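You operate a simulated robot arm through the tools that you are given. There is no shell and no other tool. Be economical: measure what you need, move in short steps, check, and stop when the job is done.

You are at the controls of a simulated robot arm. One attempt, no reset.

## Task
Swap the brown split sleeve on the fuel tube for the orange one and clamp it.
Fine: brown sleeve in the white ledge tray; orange sleeve pressed on, sleeve band slid over it, band wing tight.

Only the result counts: the job must be done as asked and must still hold three seconds after the hand-in. Knocking over, shifting, dropping, spilling or breaking anything else fails it.

## Robot
A 7-joint arm with a two-finger gripper, hanging from a carriage that runs on a rail from [-2.342, 0.006] to [0.538, -0.001] (x, y) and turns from -6.091 to 5.917 rad about z. Base frame: it is fixed where the carriage stands at the start and does not move with it; the origin is on the floor, on the carriage's upright axis, x ahead of it, y to its left, z up. Readings come in m, rad, newtons and seconds.
With the tool pointing down near the work surface it reaches from about 0.1 to 0.58 m from the robot's upright axis, wherever it stands. Its first joint turns from -2.897 to 2.897 rad. Places, roughly: band wing [0.9, -0.3, 0.9]; bare tube [0.9, -0.2, 0.9]; ledge tray floor [0.9, 0.2, 0.9]; sleeve band [0.9, -0.3, 0.9]. Payload 1.37 kg.
The tool frame sits at the grasp point between the pads (the TCP): z along the fingers, y along the line on which they close. The tips reach 0.016 m beyond it. The gripper opens to 0.092 m. The gripper's body begins 0.074 m behind the TCP.
Orientation is told as [roll, pitch, yaw] about the base's x, y, z axes, in that order, counted from this pose: with the fingers straight down and closing along the base's y, the tool's x points along the base's -x, its y along +y and its z along -z.

## Interface
- The arm moves only by the tool step_arm. Its argument "motion" is one flat list of numbers, 7 for each row, row after row: the turn, a rotation vector about the tool's x, y, z in units of 120 degrees (1.0 is 120 degrees), then the shift along the tool's x, y, z in units of 500 mm (1.0 is 500 mm), then the closure, from 0 (fully open) to 1 (shut). In form: [rx, ry, rz, tx, ty, tz, claw, rx, ry, rz, tx, ty, tz, claw, ...]. A call has 1 to 8 rows; each row is the pose to reach, as a shift and turn from the pose commanded when the call began, along the tool's axes at that moment. A call with a number of a shift or a turn outside -1 to 1 is refused whole. Each row takes 0.2 s and may step no farther than 0.05 m and 0.15 rad from the row before; otherwise, or with a gripper value out of range, the whole call is refused. Where a pose cannot be reached the arm comes as near as it can. A force on the tool above 40 N (or 10 N above the force at the start of the call, whichever is more), or a blocked arm, ends the call early, and 0.2 s more pass. The fingers move at their own pace and stop on an object; they squeeze with about 26 N. The grip force told is the motor's: it shows also when the fingers shut on nothing. Time passes only in rows, and 0.2 s behind the last, so rows that repeat a pose let the fingers close. The reply holds the time, the measured pose of the TCP, the force on the tool along the base axes, the opening and the grip force, in the units named above and with some noise, with the torque about the TCP (base axes, N m) and any sound that the robot's microphone picked up.
- Cameras (640 x 400 px; columns grow to the right, rows downward): "scene" is now at [0.2641, -0.0164, 1.526]; the picture's right is [-0.25, -0.97, 0.00], its down [-0.84, 0.22, -0.50] and it looks along [0.49, -0.13, -0.86] (base axes); focal length 279 px, centre (320, 200). "wrist" rides on the gripper at [0.071, 0.019, -0.111] in the tool frame; the picture's right is [-0.26, 0.97, 0.00], its down [-0.78, -0.21, -0.59] and it looks along [-0.57, -0.15, 0.81] (tool axes); focal length 280 px, centre (320, 200). There is no depth. A picture from a camera that has moved, and an enlarged one, comes with that camera's place and axes in the base frame and with its lens.
- snapshot(camera): a new picture of that camera. It takes no simulated time.
- move_column(by): slides the trunk up (or, below 0, down) by that many m; the arm and the scene camera ride with it, the base frame stays. It gives what a move gives, with no picture.
- steer(legs): drives the robot by 1 to 6 legs, each [ahead, left, turn to the left] in m, m and rad, along the robot's own axes; the way and the turn of a leg run together, so that a leg with both is an arc; at most 1.5 m and 3.142 rad a leg. The arm and the cameras ride along, it lands a little off, and it stops where it bumps. It keeps to its track: a leg is cut to what the track allows. It gives what a move gives.
- head_to(pan, tilt): turns the head with the scene camera to pan (to the left, within 2.705 rad either way) and tilt (down, from -0.506 to 1.204), counted from straight ahead of the robot. It gives what a move gives.
- inspect(camera, box): a new picture of the part [left, top, right, bottom] of that camera's present view, enlarged. It takes no simulated time.
- sign_off(): hands the job in; it is judged then, once.

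Work in short steps. Places have to be worked out from the pictures, the camera data and where the tool is seen: move nearer, look again, correct. Check each grasp and each placing, and mend what went wrong. You have 120 turns and 82 pictures in all, those below and enlarged ones among them. Open the gripper and draw the arm clear of the work before you hand the job in, unless the task says otherwise; then end with one line.

The tools are called after "Request:" as name(argument=value, ...) on one line, values as JSON. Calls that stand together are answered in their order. step_arm: Moves the arm, as the interface text tells. Its arguments: {"type":"object","properties":{"motion":{"type":"array"}},"required":["motion"]} The other tools are called the same way: move_column (by) slides the trunk up or down; steer (legs) drives the base; head_to (pan, tilt) turns the head that bears the scene camera; snapshot (camera) takes a picture; inspect (camera, box) takes an enlarged picture of a part of a camera's view; sign_off () hands the job in.

At the start:

```text
time: 0.0
eef_pos: [0.3623, -0.0403, 1.0005]
ee_rot: [0.0, 0.0, -0.001]
contact_force: [-0.7, -0.2, -0.7]
wrist_torque: [-0.01, -0.01, 0.01]
gripper_width: 0.0921
finger_force: 0.1
trunk travel left (down, up): [-0.34, 0.32]
robot x, y, heading: [-0.0013, -0.0027, -0.005]
head pan, tilt: [-0.257, 1.044]
```

scene: 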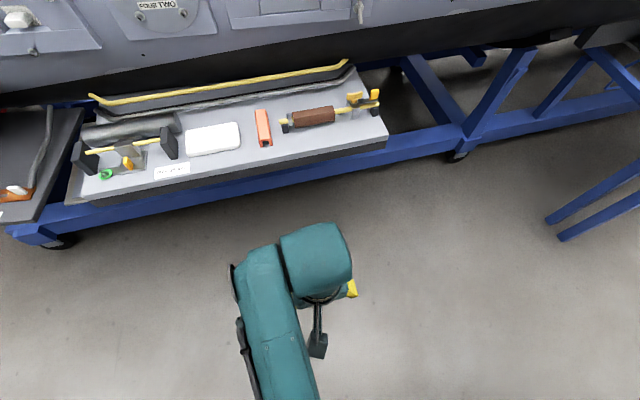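
wrist: 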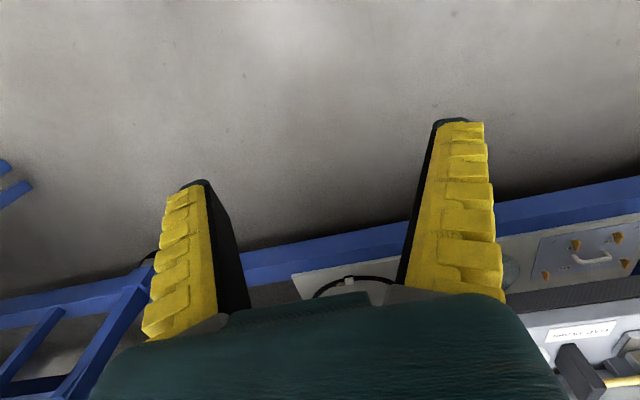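

The ledge with the tray, orange sleeve and brown sleeve on the tube is ahead. I enlarge the work area to see it in detail.

Request:
inspect(camera="scene", box=[230, 70, 400, 176])

Request:
inspect(camera="scene", box=[60, 90, 260, 215])

```text
3.76 times, centred on (315, 123) of scene
camera zoom: at [0.2641, -0.0164, 1.526], right [-0.25, -0.97, 0.0], down [-0.84, 0.22, -0.5], along [0.49, -0.13, -0.86], focal length 1051 px, centre (339, 490)
```

zoom: 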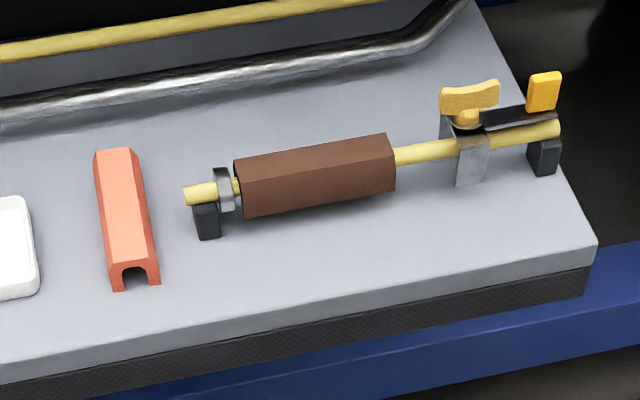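

```text
3.20 times, centred on (160, 152) of scene
camera zoom: at [0.2641, -0.0164, 1.526], right [-0.25, -0.97, 0.0], down [-0.84, 0.22, -0.5], along [0.49, -0.13, -0.86], focal length 893 px, centre (832, 352)
```

zoom: 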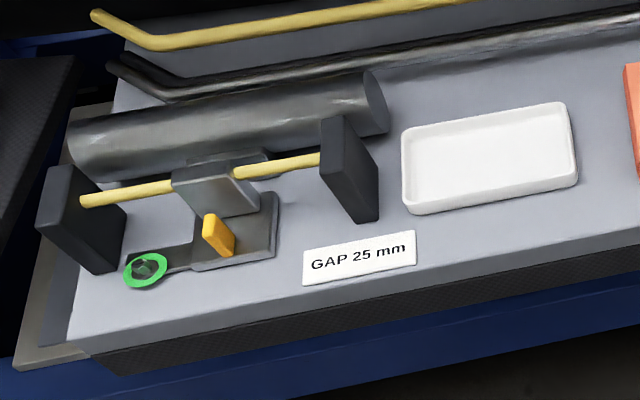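

The tube, sleeve, band with wing and a flagged lever, stop collar at the left end. I raise the trunk a bit for clearance and drive closer.

Request:
move_column(by=0.12)

Request:
steer(legs=[[0.4, 0, 0]])

Request:
head_to(pan=-0.5, tilt=1.1)

Request:
snapshot(camera="scene")

Request:
snapshot(camera="wrist")

```text
time: 1.5
eef_pos: [0.3615, -0.0398, 1.1196]
ee_rot: [0.0, 0.0, -0.001]
contact_force: [1.0, -1.0, -0.4]
wrist_torque: [0.01, 0.0, -0.01]
gripper_width: 0.092
finger_force: 0.0
trunk travel left (down, up): [-0.46, 0.2]
robot x, y, heading: [-0.0002, 0.0013, -0.002]
head pan, tilt: [-0.257, 1.044]
```

```text
time: 4.0
eef_pos: [0.7601, -0.0392, 1.1204]
ee_rot: [-0.001, 0.0, 0.002]
contact_force: [-0.5, 0.5, -0.5]
wrist_torque: [-0.01, -0.02, -0.05]
gripper_width: 0.0919
finger_force: 0.0
trunk travel left (down, up): [-0.46, 0.2]
robot x, y, heading: [0.3953, -0.0018, 0.004]
head pan, tilt: [-0.257, 1.044]
```

```text
time: 4.7
eef_pos: [0.76, -0.0389, 1.1204]
ee_rot: [-0.001, -0.001, 0.003]
contact_force: [0.0, 0.3, -1.2]
wrist_torque: [0.0, 0.0, -0.01]
gripper_width: 0.0917
finger_force: 0.1
trunk travel left (down, up): [-0.46, 0.2]
robot x, y, heading: [0.395, -0.0037, 0.003]
head pan, tilt: [-0.499, 1.1]
```

```text
77 pictures are left
camera scene: at [0.6514, -0.0298, 1.6424], right [-0.48, -0.88, 0.0], down [-0.78, 0.42, -0.45], along [0.4, -0.22, -0.89], focal length 279 px, centre (320, 200)
```

scene: 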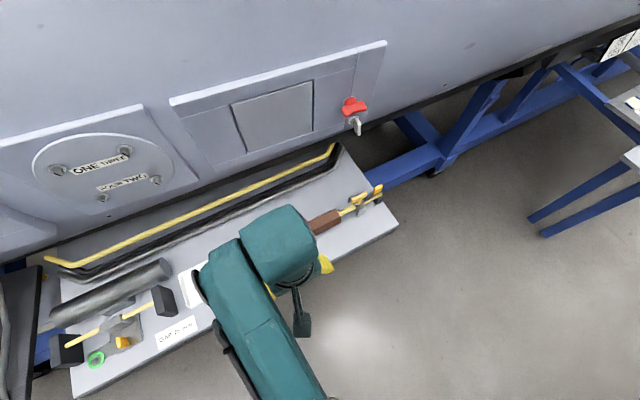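

```text
76 pictures are left
camera wrist: at [0.6877, -0.021, 1.2321], right [0.26, 0.97, 0.0], down [0.78, -0.21, 0.59], along [0.57, -0.15, -0.81], focal length 280 px, centre (320, 200)
```

wrist: 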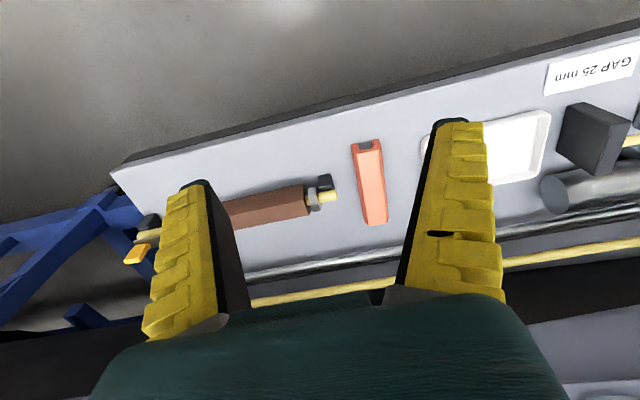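

Clear. I drive the rest and then move the arm toward the tube (−y) to view it with the wrist camera.

Request:
steer(legs=[[0.1, 0, 0]])

Request:
step_arm(motion=[0, 0, 0, 0.06, -0.06, 0, 0, 0, 0, 0, 0.12, -0.12, 0, 0, 0, 0, 0, 0.16, -0.2, 0, 0, 0, 0, 0, 0.16, -0.26, 0, 0])

Request:
snapshot(camera="wrist")

Request:
snapshot(camera="scene")

```text
time: 5.9
eef_pos: [0.8594, -0.0396, 1.1194]
ee_rot: [-0.001, -0.001, 0.005]
contact_force: [0.4, 0.0, 0.1]
wrist_torque: [-0.03, -0.02, -0.02]
gripper_width: 0.0919
finger_force: 0.1
trunk travel left (down, up): [-0.46, 0.2]
robot x, y, heading: [0.4953, -0.0008, 0.002]
head pan, tilt: [-0.499, 1.1]
```

```text
time: 6.9
eef_pos: [0.7808, -0.1728, 1.1118]
ee_rot: [-0.002, -0.003, 0.006]
contact_force: [0.1, -1.2, 0.2]
wrist_torque: [-0.04, -0.02, 0.03]
gripper_width: 0.0921
finger_force: 0.1
out of reach, approached as far as the arm can: row 1, 2, 3, 4
trunk travel left (down, up): [-0.46, 0.2]
robot x, y, heading: [0.4978, -0.0035, 0.006]
head pan, tilt: [-0.499, 1.1]
```

```text
75 pictures are left
camera wrist: at [0.7096, -0.1534, 1.2232], right [0.26, 0.97, 0.0], down [0.78, -0.21, 0.59], along [0.57, -0.15, -0.81], focal length 280 px, centre (320, 200)
```

wrist: 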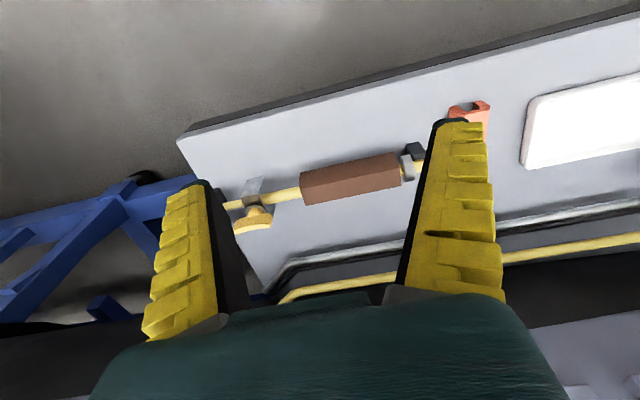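

```text
74 pictures are left
camera scene: at [0.7518, -0.0296, 1.6424], right [-0.47, -0.88, 0.0], down [-0.78, 0.42, -0.45], along [0.4, -0.22, -0.89], focal length 279 px, centre (320, 200)
```

scene: 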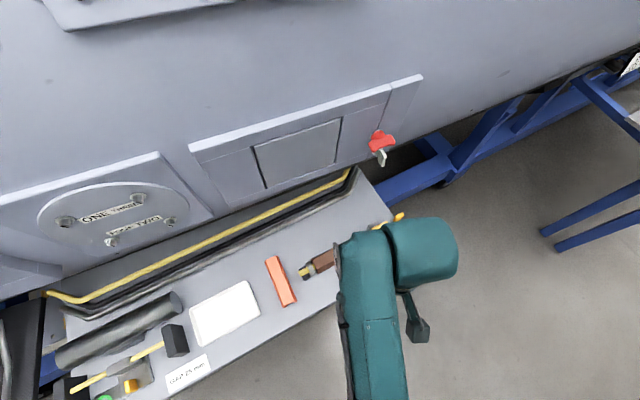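

The sleeve sits at about (0.896, −0.165, 0.926), tube nearly along y. I turn the tool 90° about its axis so the fingers close across the tube.

Request:
step_arm(motion=[0, 0, 0.07, -0.02, 0, 0, 0, 0, 0, 0.14, -0.04, 0, 0, 0, 0, 0, 0.21, -0.06, 0, 0, 0, 0, 0, 0.28, -0.08, 0, 0, 0, 0, 0, 0.35, -0.1, 0, 0, 0, 0, 0, 0.42, -0.12, 0, 0, 0, 0, 0, 0.49, -0.14, 0, 0, 0, 0, 0, 0.56, -0.16, 0, 0, 0])

Request:
step_arm(motion=[0, 0, 0.065, 0, 0, 0, 0, 0, 0, 0.13, 0, 0, 0, 0, 0, 0, 0.19, 0, 0, 0, 0])

Request:
snapshot(camera="wrist")

```text
time: 8.7
eef_pos: [0.864, -0.1725, 1.11]
ee_rot: [0.0, 0.001, -1.171]
contact_force: [-0.5, 0.5, 0.6]
wrist_torque: [0.0, 0.0, 0.03]
gripper_width: 0.0918
finger_force: 0.1
trunk travel left (down, up): [-0.46, 0.2]
robot x, y, heading: [0.4963, -0.0022, 0.002]
head pan, tilt: [-0.499, 1.1]
```

```text
time: 9.5
eef_pos: [0.8633, -0.1723, 1.1096]
ee_rot: [0.0, 0.0, -1.568]
contact_force: [0.4, -1.1, -0.6]
wrist_torque: [-0.03, 0.08, 0.01]
gripper_width: 0.0918
finger_force: 0.2
trunk travel left (down, up): [-0.46, 0.2]
robot x, y, heading: [0.4948, -0.0003, 0.01]
head pan, tilt: [-0.499, 1.1]
```

```text
73 pictures are left
camera wrist: at [0.8815, -0.1007, 1.222], right [0.97, -0.26, 0.0], down [-0.21, -0.78, 0.59], along [-0.15, -0.57, -0.81], focal length 280 px, centre (320, 200)
```

wrist: 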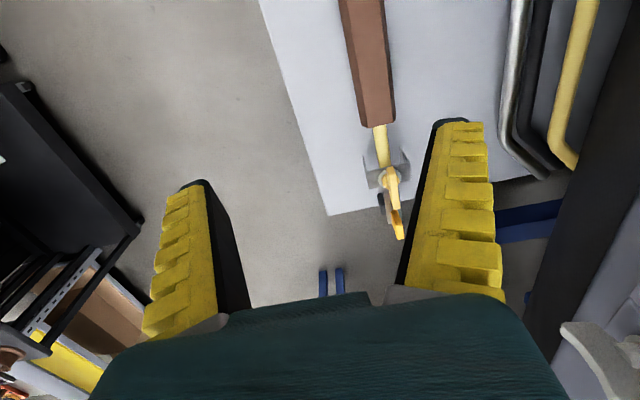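

I zoom in on the band from this angle.

Request:
inspect(camera="wrist", box=[320, 90, 448, 250])

```text
2.50 times, centred on (384, 170) of wrist
camera zoom: at [0.8815, -0.1007, 1.222], right [0.97, -0.26, 0.0], down [-0.21, -0.78, 0.59], along [-0.15, -0.57, -0.81], focal length 701 px, centre (160, 275)
```

zoom: 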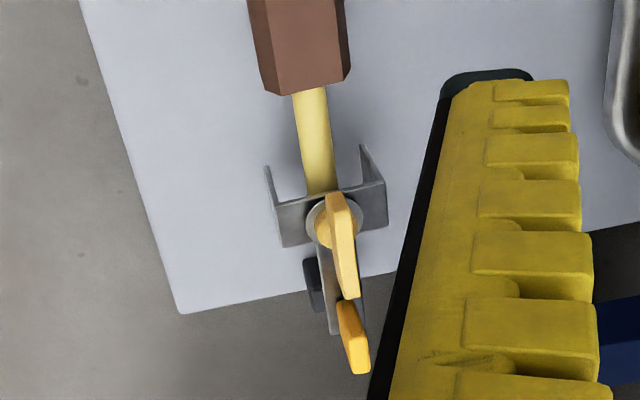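

The band is a U channel with a tab on its tail for sliding. I shift toward +y to view the whole sleeve for measuring.

Request:
step_arm(motion=[0, 0, 0, 0.09, 0.03, 0, 0, 0, 0, 0, 0.18, 0.06, 0, 0])

Request:
snapshot(camera="wrist")

Request:
inspect(camera="wrist", box=[250, 60, 410, 220])

```text
time: 10.1
eef_pos: [0.89, -0.0806, 1.1088]
ee_rot: [0.0, 0.0, -1.567]
contact_force: [0.2, -0.3, 0.6]
wrist_torque: [0.04, -0.05, -0.01]
gripper_width: 0.092
finger_force: 0.0
trunk travel left (down, up): [-0.46, 0.2]
robot x, y, heading: [0.4961, -0.0019, 0.005]
head pan, tilt: [-0.499, 1.1]
```

```text
71 pictures are left
camera wrist: at [0.9092, -0.0101, 1.2205], right [0.97, -0.26, 0.0], down [-0.21, -0.78, 0.59], along [-0.15, -0.57, -0.81], focal length 280 px, centre (320, 200)
```

wrist: 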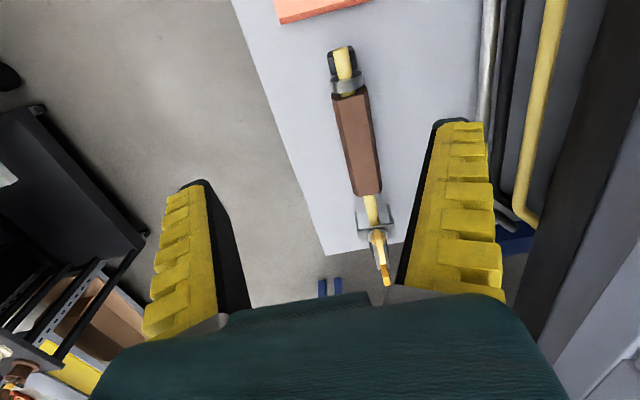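

```text
2.50 times, centred on (330, 140) of wrist
camera zoom: at [0.9092, -0.0101, 1.2205], right [0.97, -0.26, 0.0], down [-0.21, -0.78, 0.59], along [-0.15, -0.57, -0.81], focal length 701 px, centre (295, 350)
```

zoom: 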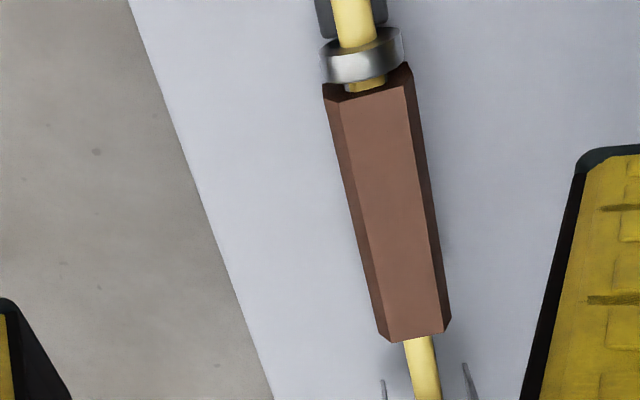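

Sleeve x is around 0.905–0.917, its top near z 0.90–0.93. I descend above it to refine.

Request:
step_arm(motion=[0, 0, 0, -0.06, 0.015, 0.06, 0, 0, 0, 0, -0.12, 0.03, 0.12, 0, 0, 0, 0, -0.16, 0.04, 0.18, 0])

Request:
snapshot(camera="wrist")

```text
time: 10.9
eef_pos: [0.9147, -0.1624, 1.0205]
ee_rot: [0.002, 0.0, -1.566]
contact_force: [0.9, -0.5, -0.3]
wrist_torque: [-0.05, 0.0, 0.0]
gripper_width: 0.0919
finger_force: 0.1
trunk travel left (down, up): [-0.46, 0.2]
robot x, y, heading: [0.4982, 0.0006, 0.002]
head pan, tilt: [-0.499, 1.1]
```

```text
69 pictures are left
camera wrist: at [0.9317, -0.0911, 1.131], right [0.97, -0.26, 0.0], down [-0.21, -0.78, 0.59], along [-0.15, -0.57, -0.81], focal length 280 px, centre (320, 200)
```

wrist: 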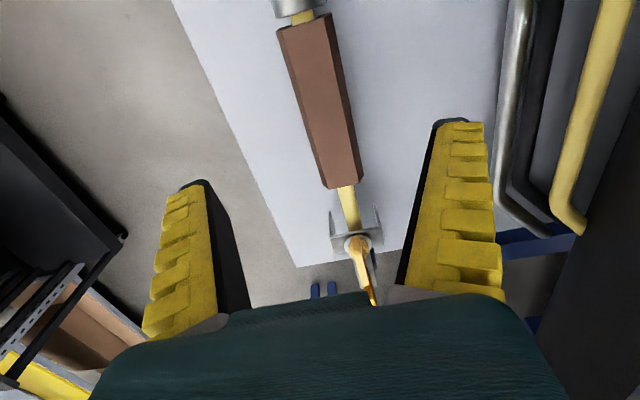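

Consistent estimate: sleeve centre (0.916, −0.167), top z ≈ 0.917, ledge surface ≈ 0.85, tube yaw about −0.03 rad. I descend around the sleeve.

Request:
step_arm(motion=[0, 0, 0.014, 0, 0.003, 0.09, 0, 0, 0, 0.014, -0.01, 0.003, 0.17, 0, 0, 0, 0.014, -0.01, 0.003, 0.232, 0])

Request:
snapshot(camera="wrist")

```text
time: 11.7
eef_pos: [0.9146, -0.166, 0.9037]
ee_rot: [0.001, 0.0, -1.596]
contact_force: [0.3, 0.3, 0.3]
wrist_torque: [0.01, 0.03, 0.0]
gripper_width: 0.0919
finger_force: 0.0
trunk travel left (down, up): [-0.46, 0.2]
robot x, y, heading: [0.498, -0.0014, 0.007]
head pan, tilt: [-0.499, 1.1]
```

```text
68 pictures are left
camera wrist: at [0.9345, -0.0966, 1.0156], right [0.96, -0.29, 0.0], down [-0.23, -0.77, 0.59], along [-0.17, -0.56, -0.81], focal length 280 px, centre (320, 200)
```

wrist: 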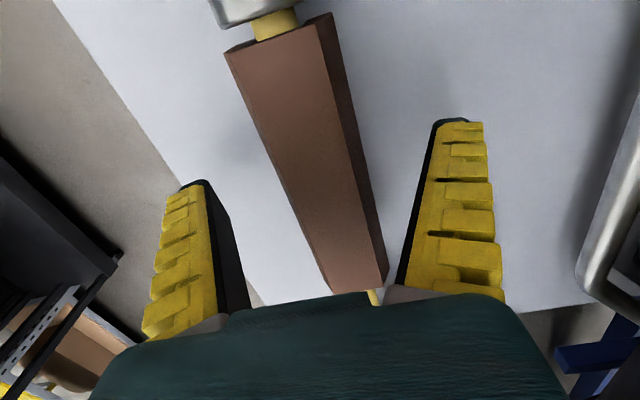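

The sleeve is centred between the fingers. Closing.

Request:
step_arm(motion=[0, 0, 0, 0, 0, 0, 1, 0, 0, 0, 0, 0, 0, 1, 0, 0, 0, 0, 0, 0, 1, 0, 0, 0, 0, 0, 0, 1])

Request:
snapshot(camera="wrist")

```text
time: 12.7
eef_pos: [0.9172, -0.166, 0.9054]
ee_rot: [0.003, -0.001, -1.596]
contact_force: [9.5, -0.1, -0.4]
wrist_torque: [-0.01, 0.15, 0.07]
gripper_width: 0.0335
finger_force: 26.2
trunk travel left (down, up): [-0.46, 0.2]
robot x, y, heading: [0.4996, 0.0001, 0.006]
head pan, tilt: [-0.499, 1.1]
```

```text
67 pictures are left
camera wrist: at [0.9367, -0.0964, 1.0171], right [0.96, -0.29, 0.0], down [-0.23, -0.77, 0.59], along [-0.16, -0.57, -0.81], focal length 280 px, centre (320, 200)
```

wrist: 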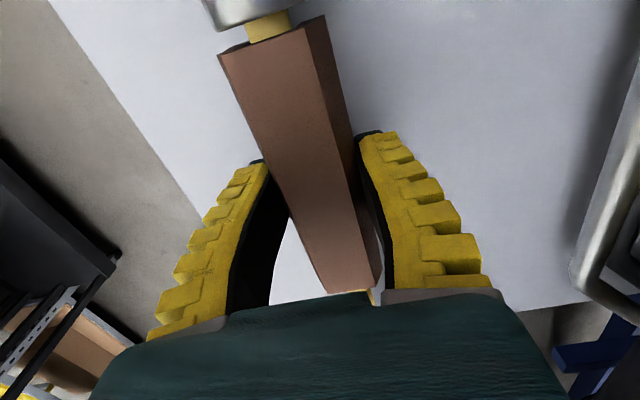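

Gripped at 33.5 mm with a side load of +x ~9 N; the tube is ~2–3 mm further in x. I relieve that, then pull upward.

Request:
step_arm(motion=[0, 0, 0, 0, 0.006, 0, 1, 0, 0, 0, 0, 0.006, -0.01, 1, 0, 0, 0, 0, 0.006, -0.03, 1, 0, 0, 0, 0, 0.006, -0.06, 1])

```text
time: 13.7
eef_pos: [0.9157, -0.1657, 0.9355]
ee_rot: [-0.002, 0.0, -1.595]
contact_force: [-0.2, -0.7, 0.1]
wrist_torque: [0.01, -0.01, 0.0]
gripper_width: 0.0335
finger_force: 26.5
trunk travel left (down, up): [-0.46, 0.2]
robot x, y, heading: [0.4984, -0.0028, 0.001]
head pan, tilt: [-0.499, 1.1]
```

It came off with no residual force. I lift further and check.

Request:
step_arm(motion=[0, 0, 0, 0, 0, -0.08, 1, 0, 0, 0, 0, 0, -0.16, 1])

Request:
snapshot(camera="wrist")

Request:
snapshot(camera="scene")

```text
time: 14.3
eef_pos: [0.9172, -0.1684, 1.0124]
ee_rot: [-0.002, 0.0, -1.597]
contact_force: [0.0, 0.3, -1.1]
wrist_torque: [-0.03, 0.01, -0.01]
gripper_width: 0.0332
finger_force: 25.5
trunk travel left (down, up): [-0.46, 0.2]
robot x, y, heading: [0.4976, 0.0025, 0.004]
head pan, tilt: [-0.499, 1.1]
```

```text
66 pictures are left
camera wrist: at [0.937, -0.098, 1.125], right [0.96, -0.29, 0.0], down [-0.23, -0.77, 0.59], along [-0.17, -0.56, -0.81], focal length 280 px, centre (320, 200)
```

wrist: 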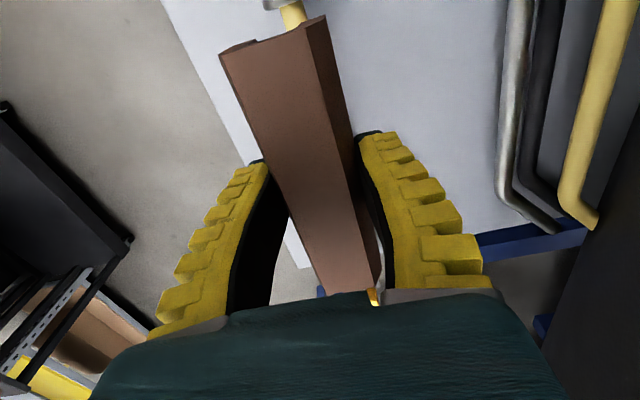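

```text
65 pictures are left
camera scene: at [0.7518, -0.0297, 1.6423], right [-0.47, -0.88, 0.0], down [-0.78, 0.42, -0.45], along [0.4, -0.22, -0.89], focal length 279 px, centre (320, 200)
```

scene: 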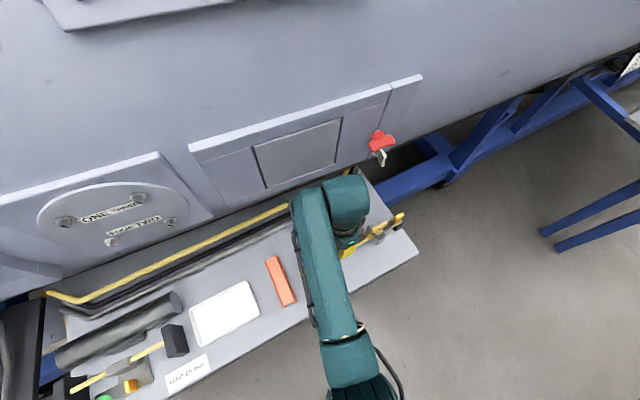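

Sleeve is held, band stays in place. Tray estimated centred at (0.933, 0.153), ~0.15 × 0.11 m with its long side along y. I carry the sleeve above it.

Request:
step_arm(motion=[0, 0, 0, 0.09, 0, 0, 1, 0, 0, 0, 0.18, 0, 0, 1, 0, 0, 0, 0.27, 0, 0, 1, 0, 0, 0, 0.36, 0, 0, 1, 0, 0, 0, 0.45, 0, 0, 1, 0, 0, 0, 0.54, 0.008, 0, 1, 0, 0, 0, 0.62, 0.016, 0, 1, 0, 0, 0, 0.64, 0.016, 0, 1])

Request:
snapshot(camera="wrist")

Request:
snapshot(camera="scene")

```text
time: 16.1
eef_pos: [0.9338, 0.1529, 1.0131]
ee_rot: [0.001, 0.0, -1.594]
contact_force: [1.2, 0.2, -0.5]
wrist_torque: [0.0, 0.01, 0.0]
gripper_width: 0.0332
finger_force: 26.3
trunk travel left (down, up): [-0.46, 0.2]
robot x, y, heading: [0.4945, 0.0023, 0.005]
head pan, tilt: [-0.499, 1.1]
```

```text
64 pictures are left
camera wrist: at [0.9524, 0.2228, 1.126], right [0.96, -0.29, 0.0], down [-0.23, -0.77, 0.59], along [-0.17, -0.56, -0.81], focal length 280 px, centre (320, 200)
```

wrist: 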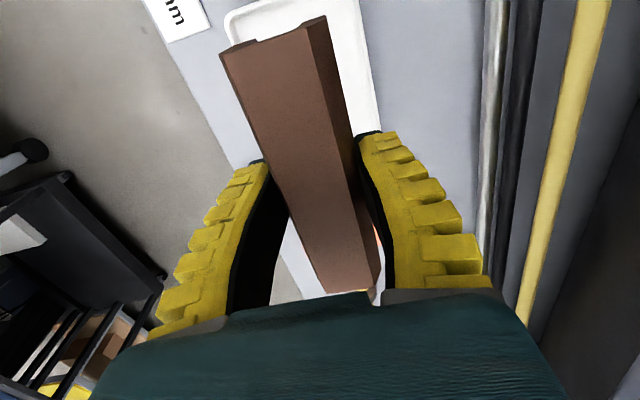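

```text
63 pictures are left
camera scene: at [0.7518, -0.0297, 1.6424], right [-0.47, -0.88, 0.0], down [-0.78, 0.42, -0.45], along [0.4, -0.22, -0.89], focal length 279 px, centre (320, 200)
```

scene: 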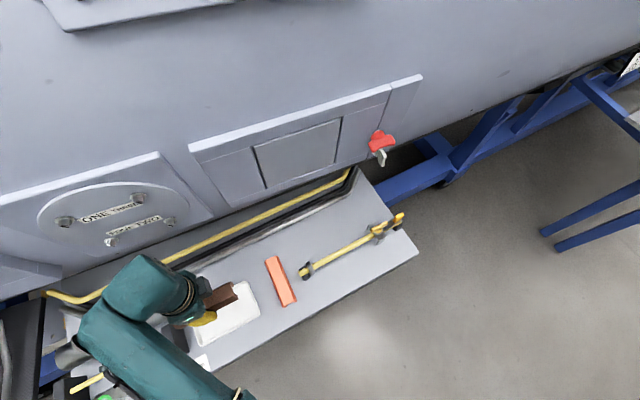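

Tray bounds from this view: x 0.877–0.985, y 0.078–0.234, so the sleeve is centred. I lower it toward the floor, last bit in small steps.

Request:
step_arm(motion=[0, 0, 0, 0.004, 0, 0.08, 1, 0, 0, 0, 0.004, 0, 0.16, 1, 0, 0, 0, 0.004, 0, 0.22, 1, 0, 0, 0, 0.004, 0, 0.24, 1, 0, 0, 0, 0.004, 0, 0.25, 1, 0, 0, 0, 0.004, 0, 0.26, 1, 0, 0, 0, 0.004, 0, 0.27, 1, 0, 0, 0, 0.004, 0, 0.28, 1])

Request:
snapshot(camera="wrist")

```text
time: 17.8
eef_pos: [0.9343, 0.1561, 0.8824]
ee_rot: [0.003, -0.002, -1.594]
contact_force: [-17.4, -6.0, 29.2]
wrist_torque: [-0.14, 0.31, 0.12]
gripper_width: 0.0413
finger_force: 25.8
trunk travel left (down, up): [-0.46, 0.2]
robot x, y, heading: [0.4953, -0.0012, 0.006]
head pan, tilt: [-0.499, 1.1]
stopped in row 8: the force on the tool passed its limit at 48 N (the readings are from after the stop); the commanded pose is now the measured one
```

```text
62 pictures are left
camera wrist: at [0.9543, 0.2265, 0.9953], right [0.96, -0.28, 0.0], down [-0.23, -0.77, 0.59], along [-0.17, -0.57, -0.81], focal length 280 px, centre (320, 200)
```

wrist: 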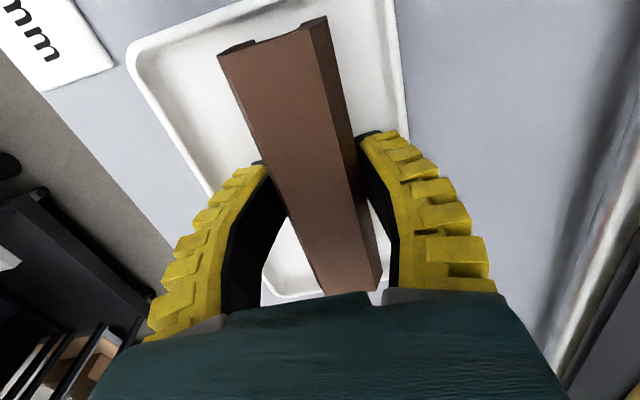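

The sleeve is inside the tray and touching the floor. I ease off 1.5 mm and open.

Request:
step_arm(motion=[0, 0, 0, 0, 0, -0.003, 1, 0, 0, 0, 0, 0, -0.003, 0.7, 0, 0, 0, 0, 0, -0.003, 0.4, 0, 0, 0, 0, 0, -0.003, 0.4, 0, 0, 0, 0, 0, -0.003, 0.35])

Request:
snapshot(camera="wrist")

```text
time: 19.0
eef_pos: [0.9304, 0.1557, 0.8817]
ee_rot: [-0.003, -0.001, -1.593]
contact_force: [-18.7, 3.0, 5.6]
wrist_torque: [0.03, -0.16, 0.3]
gripper_width: 0.0508
finger_force: 0.0
trunk travel left (down, up): [-0.46, 0.2]
robot x, y, heading: [0.4965, 0.001, 0.006]
head pan, tilt: [-0.499, 1.1]
```

```text
61 pictures are left
camera wrist: at [0.9508, 0.2269, 0.992], right [0.96, -0.28, 0.0], down [-0.23, -0.77, 0.59], along [-0.17, -0.57, -0.81], focal length 280 px, centre (320, 200)
```

wrist: 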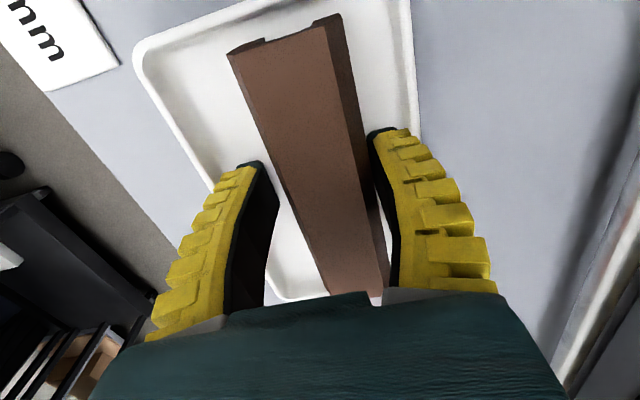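

The −x force and the fingers stopped at 51 mm suggest the right finger is pressing the tray wall. I close a hair to relieve that, and lift straight.

Request:
step_arm(motion=[0, 0, 0, 0, 0, 0, 0.47, 0, 0, 0, 0, 0, 0, 0.47])

```text
time: 19.6
eef_pos: [0.9333, 0.1558, 0.8802]
ee_rot: [-0.001, -0.001, -1.596]
contact_force: [-9.5, 1.9, -2.1]
wrist_torque: [-0.03, 0.11, 0.21]
gripper_width: 0.0452
finger_force: 0.0
trunk travel left (down, up): [-0.46, 0.2]
robot x, y, heading: [0.4951, 0.0002, 0.007]
head pan, tilt: [-0.499, 1.1]
```

Request:
step_arm(motion=[0, 0, 0, 0, -0.005, 0, 0.47, 0, 0, 0, 0, -0.005, 0, 0.47])

Request:
inspect(camera="wrist", box=[200, 100, 440, 300])

```text
time: 20.2
eef_pos: [0.9323, 0.1558, 0.8822]
ee_rot: [0.004, 0.001, -1.596]
contact_force: [-6.1, -0.4, -2.8]
wrist_torque: [-0.06, 0.14, 0.05]
gripper_width: 0.0479
finger_force: 0.0
trunk travel left (down, up): [-0.46, 0.2]
robot x, y, heading: [0.4963, -0.0014, 0.004]
head pan, tilt: [-0.499, 1.1]
```

```text
2.00 times, centred on (320, 200) of wrist
camera zoom: at [0.9517, 0.2265, 0.9945], right [0.96, -0.29, 0.0], down [-0.23, -0.77, 0.59], along [-0.17, -0.57, -0.81], focal length 561 px, centre (320, 200)
```

zoom: 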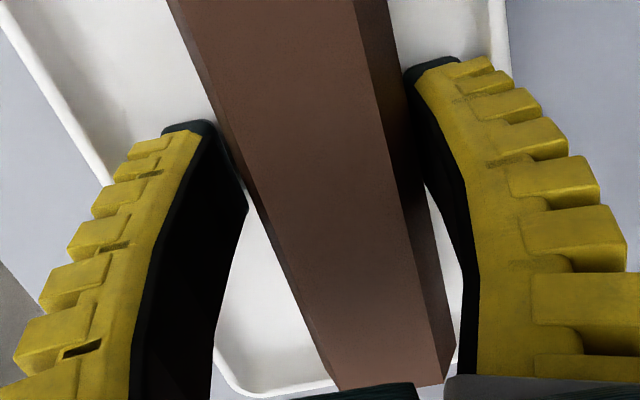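

Fingers are clear of the sleeve sides; I lift straight up.

Request:
step_arm(motion=[0, 0, 0, 0, 0, -0.02, 0.47, 0, 0, 0, 0, 0, -0.05, 0.47, 0, 0, 0, 0, 0, -0.1, 0.2, 0, 0, 0, 0, 0, -0.18, 0])

Request:
snapshot(camera="wrist")

Request:
snapshot(camera="scene")

```text
time: 21.2
eef_pos: [0.9343, 0.1541, 0.9728]
ee_rot: [0.002, -0.003, -1.593]
contact_force: [-0.2, 0.2, -0.4]
wrist_torque: [0.02, -0.01, 0.06]
gripper_width: 0.0921
finger_force: 0.1
trunk travel left (down, up): [-0.46, 0.2]
robot x, y, heading: [0.4923, -0.0022, 0.003]
head pan, tilt: [-0.499, 1.1]
```

```text
59 pictures are left
camera wrist: at [0.9533, 0.2252, 1.0842], right [0.96, -0.28, 0.0], down [-0.23, -0.77, 0.59], along [-0.17, -0.57, -0.81], focal length 280 px, centre (320, 200)
```

wrist: 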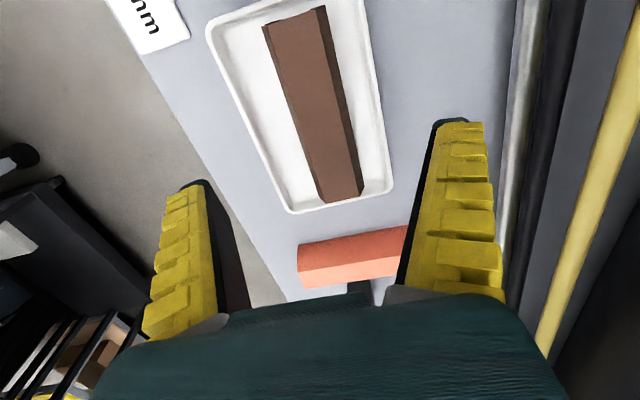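

```text
58 pictures are left
camera scene: at [0.7515, -0.0297, 1.6423], right [-0.47, -0.88, 0.0], down [-0.78, 0.42, -0.45], along [0.4, -0.22, -0.89], focal length 279 px, centre (320, 200)
```

scene: 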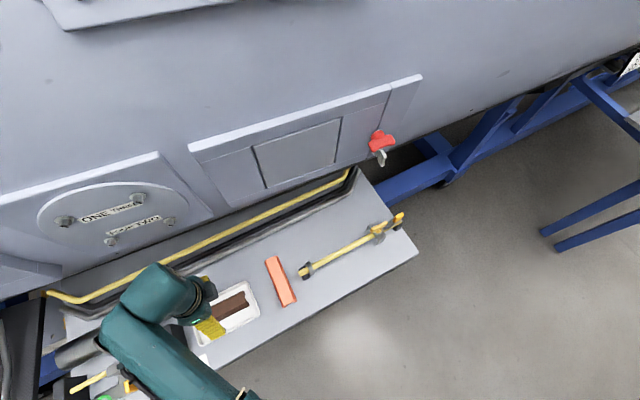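

Brown sleeve lies flat inside the tray. I return the tool to yaw 0 while moving above the orange sleeve.

Request:
step_arm(motion=[0, 0, -0.07, -0.04, -0.01, -0.04, 0, 0, 0, -0.14, -0.08, -0.02, -0.08, 0, 0, 0, -0.21, -0.12, -0.03, -0.12, 0, 0, 0, -0.28, -0.16, -0.04, -0.14, 0, 0, 0, -0.35, -0.2, -0.04, -0.14, 0, 0, 0, -0.42, -0.24, -0.05, -0.14, 0, 0, 0, -0.49, -0.28, -0.05, -0.14, 0, 0, 0, -0.56, -0.33, -0.05, -0.14, 0])

Request:
step_arm(motion=[0, 0, -0.07, 0, 0, 0, 0, 0, 0, -0.14, 0, 0, 0, 0, 0, 0, -0.2, 0, 0, 0, 0])

Request:
snapshot(camera="wrist")

```text
time: 23.0
eef_pos: [0.9046, -0.0103, 1.0418]
ee_rot: [0.002, -0.004, -0.418]
contact_force: [0.2, 0.6, -1.0]
wrist_torque: [0.0, 0.0, -0.02]
gripper_width: 0.0917
finger_force: 0.1
trunk travel left (down, up): [-0.46, 0.2]
robot x, y, heading: [0.4957, -0.0002, 0.009]
head pan, tilt: [-0.499, 1.1]
```

```text
time: 23.8
eef_pos: [0.9043, -0.0087, 1.0429]
ee_rot: [0.001, -0.002, 0.0]
contact_force: [-0.2, -0.3, -0.1]
wrist_torque: [0.01, 0.01, -0.02]
gripper_width: 0.092
finger_force: 0.0
trunk travel left (down, up): [-0.46, 0.2]
robot x, y, heading: [0.4988, -0.0023, 0.007]
head pan, tilt: [-0.499, 1.1]
```

```text
57 pictures are left
camera wrist: at [0.8324, 0.0109, 1.155], right [0.26, 0.96, 0.0], down [0.78, -0.21, 0.59], along [0.57, -0.15, -0.81], focal length 280 px, centre (320, 200)
```

wrist: 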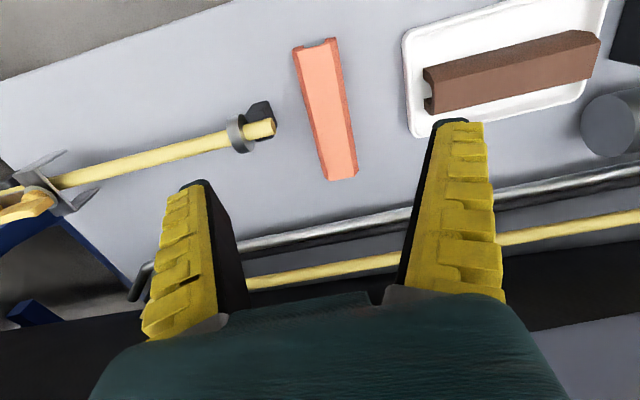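

I zoom in on the orange sleeve's profile to pick the grip height.

Request:
inspect(camera="wrist", box=[270, 20, 390, 95])

Request:
inspect(camera="wrist", box=[400, 20, 640, 170])

```text
5.33 times, centred on (330, 58) of wrist
camera zoom: at [0.8324, 0.0109, 1.155], right [0.26, 0.96, 0.0], down [0.78, -0.21, 0.59], along [0.57, -0.15, -0.81], focal length 1495 px, centre (267, 960)
```

zoom: 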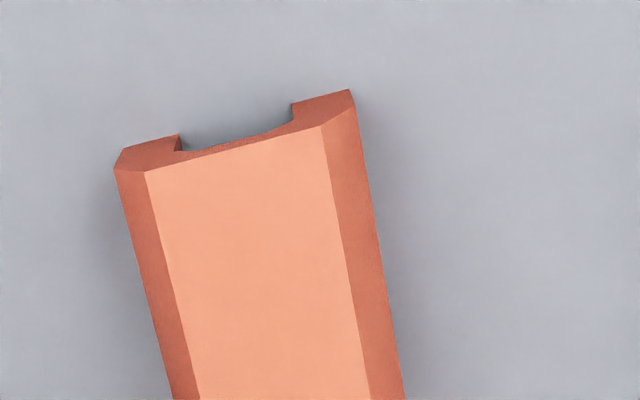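

```text
2.67 times, centred on (520, 95) of wrist
camera zoom: at [0.8324, 0.0109, 1.155], right [0.26, 0.96, 0.0], down [0.78, -0.21, 0.59], along [0.57, -0.15, -0.81], focal length 748 px, centre (-213, 480)
```

zoom: 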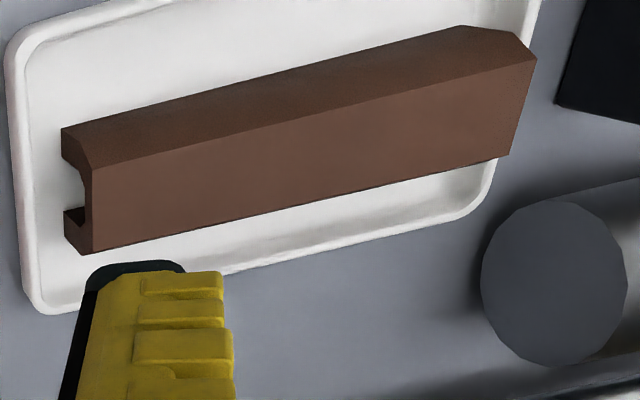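

The sleeves have sides flaring downward; brown sits upright. Orange centre ≈ (0.932, −0.004), yaw ≈ −0.06. I descend around it with fingers open.

Request:
step_arm(motion=[0, 0, 0.028, -0.05, 0.01, 0.08, 0, 0, 0, 0.028, -0.056, 0.01, 0.16, 0, 0, 0, 0.028, -0.056, 0.01, 0.23, 0, 0, 0, 0.028, -0.056, 0.01, 0.3, 0])

Request:
snapshot(camera="wrist")

```text
time: 24.7
eef_pos: [0.9346, -0.0031, 0.9176]
ee_rot: [-0.009, -0.004, -0.066]
contact_force: [0.8, 1.0, 2.0]
wrist_torque: [-0.18, -0.17, 0.19]
gripper_width: 0.0918
finger_force: 0.0
trunk travel left (down, up): [-0.46, 0.2]
robot x, y, heading: [0.4957, -0.0036, 0.003]
head pan, tilt: [-0.499, 1.1]
stopped in row 4: the force on the tool passed its limit at 91 N (the readings are from after the stop); the commanded pose is now the measured one
```

```text
54 pictures are left
camera wrist: at [0.8638, 0.0214, 1.0281], right [0.33, 0.95, -0.01], down [0.76, -0.26, 0.6], along [0.56, -0.2, -0.8], focal length 280 px, centre (320, 200)
```

wrist: 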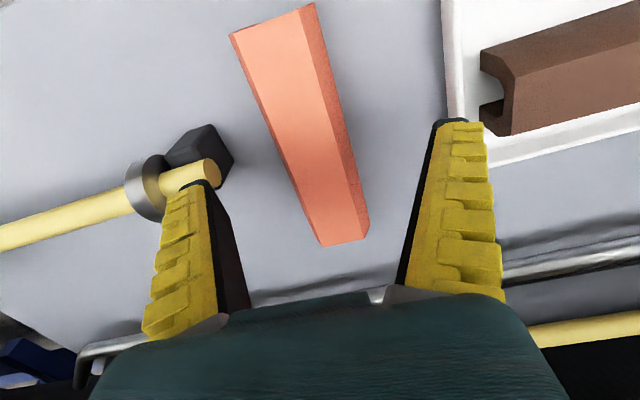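

The left finger hit the tube's end (y ≈ −0.057) because it was fully open. I back up and narrow the opening.

Request:
step_arm(motion=[0, 0, 0, 0, 0, -0.03, 0, 0, 0, 0, 0, 0, -0.06, 0.2, 0, 0, 0, 0, 0, -0.06, 0.38, 0, 0, 0, 0, 0, -0.06, 0.38, 0, 0, 0, 0, 0, -0.06, 0.38])

Request:
snapshot(camera="wrist")

Request:
inspect(camera="scene", box=[220, 180, 440, 320])

```text
time: 25.9
eef_pos: [0.934, -0.0019, 0.9461]
ee_rot: [-0.008, -0.006, -0.066]
contact_force: [0.3, 0.1, -0.2]
wrist_torque: [0.01, 0.01, -0.02]
gripper_width: 0.0595
finger_force: 1.8
trunk travel left (down, up): [-0.46, 0.2]
robot x, y, heading: [0.4954, 0.0022, 0.008]
head pan, tilt: [-0.499, 1.1]
```

```text
53 pictures are left
camera wrist: at [0.8627, 0.0227, 1.0573], right [0.33, 0.95, -0.01], down [0.76, -0.26, 0.59], along [0.56, -0.2, -0.8], focal length 280 px, centre (320, 200)
```

wrist: 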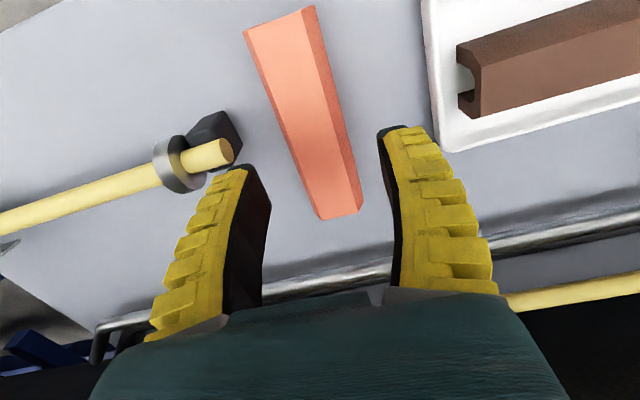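

```text
2.86 times, centred on (330, 250) of scene
camera zoom: at [0.7514, -0.0296, 1.6424], right [-0.47, -0.88, 0.0], down [-0.78, 0.42, -0.45], along [0.4, -0.22, -0.89], focal length 798 px, centre (291, 57)
```

zoom: 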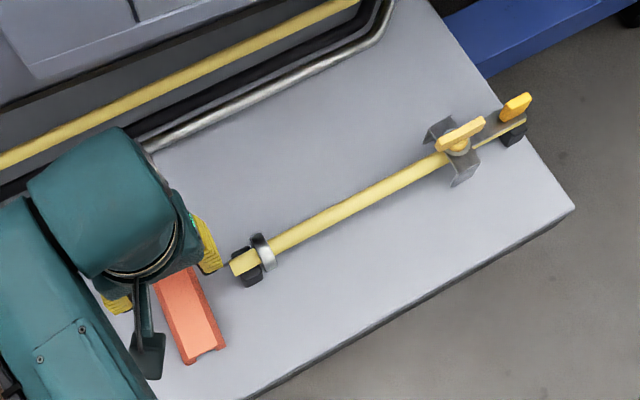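

Nothing moved. The sleeve is centred; I descend with the narrower opening, carefully at the end.

Request:
step_arm(motion=[0, 0, 0, 0, 0, 0.06, 0.38, 0, 0, 0, 0, 0, 0.1, 0.38, 0, 0, 0, 0, 0, 0.12, 0.38, 0, 0, 0, 0, 0, 0.13, 0.38, 0, 0, 0, 0, 0, 0.14, 0.38])

Request:
snapshot(camera="wrist")

```text
time: 27.1
eef_pos: [0.9344, -0.0043, 0.8756]
ee_rot: [-0.008, -0.006, -0.067]
contact_force: [0.0, 2.5, 2.2]
wrist_torque: [-0.08, 0.03, 0.05]
gripper_width: 0.0585
finger_force: 1.5
trunk travel left (down, up): [-0.46, 0.2]
robot x, y, heading: [0.4952, 0.0019, 0.008]
head pan, tilt: [-0.499, 1.1]
```

```text
51 pictures are left
camera wrist: at [0.8633, 0.0215, 0.9876], right [0.33, 0.95, -0.01], down [0.76, -0.26, 0.59], along [0.56, -0.2, -0.8], focal length 280 px, centre (320, 200)
```

wrist: 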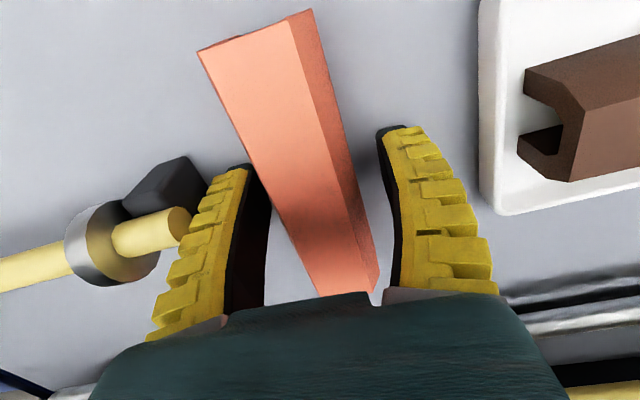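

Sleeve is slightly left; I shift 2 mm and close.

Request:
step_arm(motion=[0, 0, 0, 0, -0.005, -0.002, 0.38, 0, 0, 0, 0, -0.005, -0.002, 0.6, 0, 0, 0, 0, -0.005, -0.002, 1, 0, 0, 0, 0, -0.005, -0.002, 1, 0, 0, 0, 0, -0.005, -0.002, 1])

Request:
snapshot(camera="wrist")

```text
time: 28.3
eef_pos: [0.9338, -0.0064, 0.8775]
ee_rot: [-0.01, -0.004, -0.066]
contact_force: [-7.4, -2.1, 13.1]
wrist_torque: [-0.01, 0.08, 0.24]
gripper_width: 0.0343
finger_force: 25.9
trunk travel left (down, up): [-0.46, 0.2]
robot x, y, heading: [0.4941, 0.001, 0.005]
head pan, tilt: [-0.499, 1.1]
```

```text
50 pictures are left
camera wrist: at [0.8629, 0.018, 0.9892], right [0.33, 0.95, -0.01], down [0.76, -0.26, 0.6], along [0.56, -0.2, -0.8], focal length 280 px, centre (320, 200)
```

wrist: 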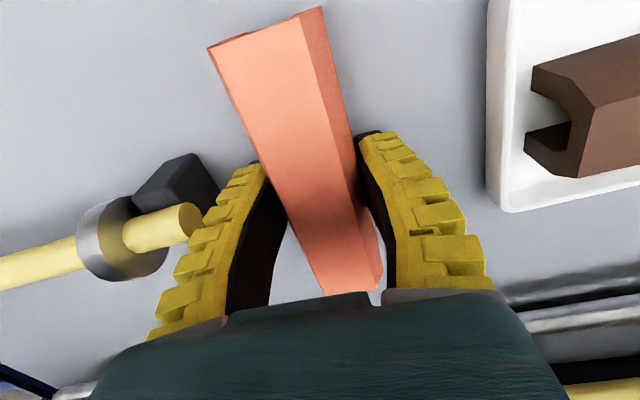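

Gripped at 34 mm, matching the brown grip geometry. I lift straight and correct the tiny tilt.

Request:
step_arm(motion=[0, 0, 0, 0, 0, -0.02, 1, -0.002, 0.001, 0, 0, 0, -0.08, 1, -0.0043, 0.0024, 0, 0, 0, -0.16, 1, -0.0043, 0.0024, 0, 0, 0, -0.25, 1])

Request:
snapshot(camera="wrist")

```text
time: 29.3
eef_pos: [0.9332, -0.0043, 1.004]
ee_rot: [-0.001, 0.003, -0.065]
contact_force: [0.1, -0.2, -0.9]
wrist_torque: [0.0, -0.01, -0.02]
gripper_width: 0.0333
finger_force: 26.7
trunk travel left (down, up): [-0.46, 0.2]
robot x, y, heading: [0.4973, 0.0002, 0.005]
head pan, tilt: [-0.499, 1.1]
```

```text
49 pictures are left
camera wrist: at [0.8635, 0.0189, 1.1166], right [0.33, 0.95, 0.0], down [0.76, -0.26, 0.59], along [0.56, -0.19, -0.81], focal length 280 px, centre (320, 200)
```

wrist: 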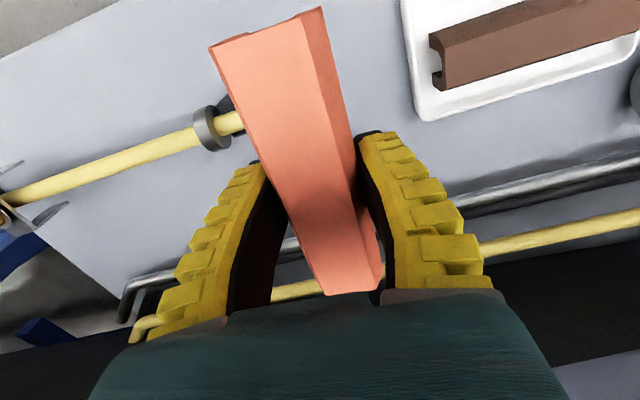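

Holding well. I rotate to the tube direction while carrying it above the tube.

Request:
step_arm(motion=[0, 0, 0.07, 0, -0.04, 0, 1, 0, 0, 0.14, 0, -0.08, 0, 1, 0, 0, 0.21, 0.003, -0.12, 0, 1, 0, 0, 0.28, 0.006, -0.16, 0, 1, 0, 0, 0.35, 0.01, -0.2, 0, 1, 0, 0, 0.42, 0.01, -0.24, 0, 1, 0, 0, 0.49, 0.0106, -0.29, 0, 1, 0, 0, 0.56, 0.0106, -0.3315, 0, 1])

Request:
step_arm(motion=[0, 0, 0.06, 0, 0, 0, 1, 0, 0, 0.12, 0, 0, 0, 1, 0, 0, 0.173, 0, 0, 0, 1, 0, 0, 0.173, 0, 0, 0, 1])

Request:
snapshot(camera="wrist")

```text
time: 31.1
eef_pos: [0.9178, -0.1711, 1.003]
ee_rot: [0.0, 0.001, -1.242]
contact_force: [-0.2, 0.0, -1.7]
wrist_torque: [-0.03, -0.03, -0.02]
gripper_width: 0.0333
finger_force: 26.6
trunk travel left (down, up): [-0.46, 0.2]
robot x, y, heading: [0.4956, -0.0019, 0.009]
head pan, tilt: [-0.499, 1.1]
```

```text
time: 32.1
eef_pos: [0.9178, -0.1701, 1.0027]
ee_rot: [0.0, 0.001, -1.604]
contact_force: [0.1, 0.3, -0.3]
wrist_torque: [-0.02, 0.01, 0.03]
gripper_width: 0.0336
finger_force: 25.7
trunk travel left (down, up): [-0.46, 0.2]
robot x, y, heading: [0.4969, -0.0039, 0.008]
head pan, tilt: [-0.499, 1.1]
```

```text
48 pictures are left
camera wrist: at [0.9383, -0.0999, 1.1152], right [0.96, -0.29, 0.0], down [-0.24, -0.77, 0.59], along [-0.17, -0.56, -0.81], focal length 280 px, centre (320, 200)
```

wrist: 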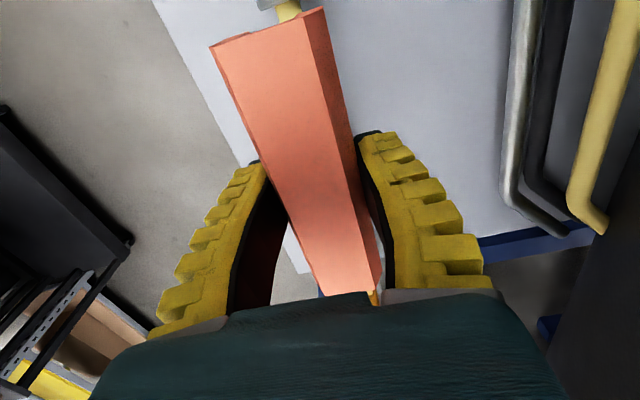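

Alignment matches how the brown sleeve looked after removal. I lower to just above the tube and check from the scene camera.

Request:
step_arm(motion=[0, 0, 0, 0, 0, 0.07, 1, 0, 0, 0, 0, 0, 0.12, 1])

Request:
inspect(camera="wrist", box=[180, 0, 380, 125])

Request:
inspect(camera="scene", box=[260, 180, 440, 300])

```text
time: 32.7
eef_pos: [0.9172, -0.172, 0.9437]
ee_rot: [-0.001, -0.001, -1.603]
contact_force: [-0.1, -0.3, -0.4]
wrist_torque: [0.01, 0.01, 0.01]
gripper_width: 0.0332
finger_force: 27.0
trunk travel left (down, up): [-0.46, 0.2]
robot x, y, heading: [0.4973, -0.0046, 0.005]
head pan, tilt: [-0.499, 1.1]
```

```text
3.20 times, centred on (280, 62) of wrist
camera zoom: at [0.9377, -0.1004, 1.0553], right [0.96, -0.29, 0.0], down [-0.24, -0.77, 0.59], along [-0.17, -0.56, -0.81], focal length 897 px, centre (448, 640)
```

zoom: 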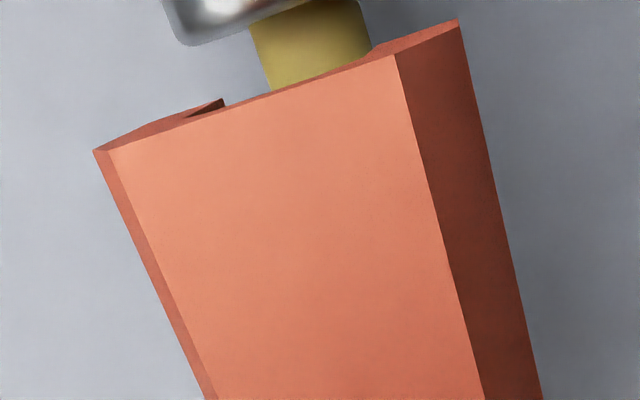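

```text
3.33 times, centred on (350, 240) of scene
camera zoom: at [0.7513, -0.0296, 1.6424], right [-0.47, -0.88, 0.0], down [-0.78, 0.42, -0.45], along [0.4, -0.22, -0.89], focal length 930 px, centre (220, 67)
```

zoom: 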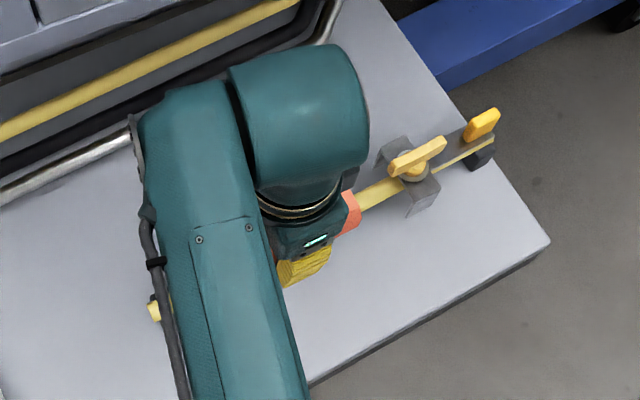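

Sleeve is over the tube within ~2 mm. I press down in small steps.

Request:
step_arm(motion=[0, 0, 0, 0, 0, 0.02, 1, 0, 0, 0, 0, 0, 0.036, 1, 0, 0, 0, 0, 0, 0.048, 1, 0, 0, 0, 0, 0, 0.058, 1, 0, 0, 0, 0, 0, 0.066, 1, 0, 0, 0, 0, 0, 0.072, 1, 0, 0, 0, 0, 0, 0.076, 1])

Request:
snapshot(camera="wrist")

```text
time: 34.3
eef_pos: [0.9167, -0.17, 0.9033]
ee_rot: [0.0, 0.001, -1.602]
contact_force: [-0.9, -0.3, -0.2]
wrist_torque: [0.0, 0.01, -0.01]
gripper_width: 0.0333
finger_force: 26.0
trunk travel left (down, up): [-0.46, 0.2]
robot x, y, heading: [0.4975, -0.0021, 0.007]
head pan, tilt: [-0.499, 1.1]
```

```text
45 pictures are left
camera wrist: at [0.9381, -0.1002, 1.0156], right [0.96, -0.29, 0.0], down [-0.24, -0.77, 0.59], along [-0.17, -0.56, -0.81], focal length 280 px, centre (320, 200)
```

wrist: 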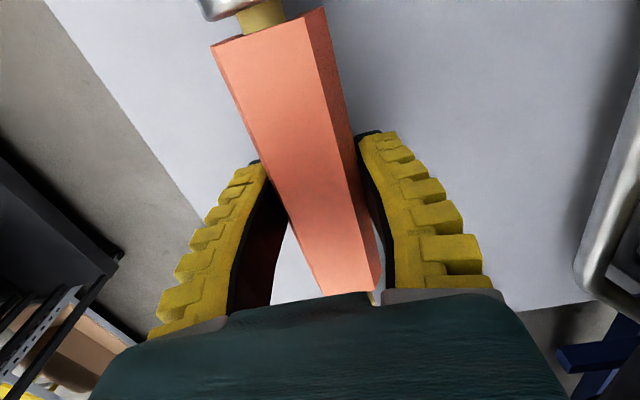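

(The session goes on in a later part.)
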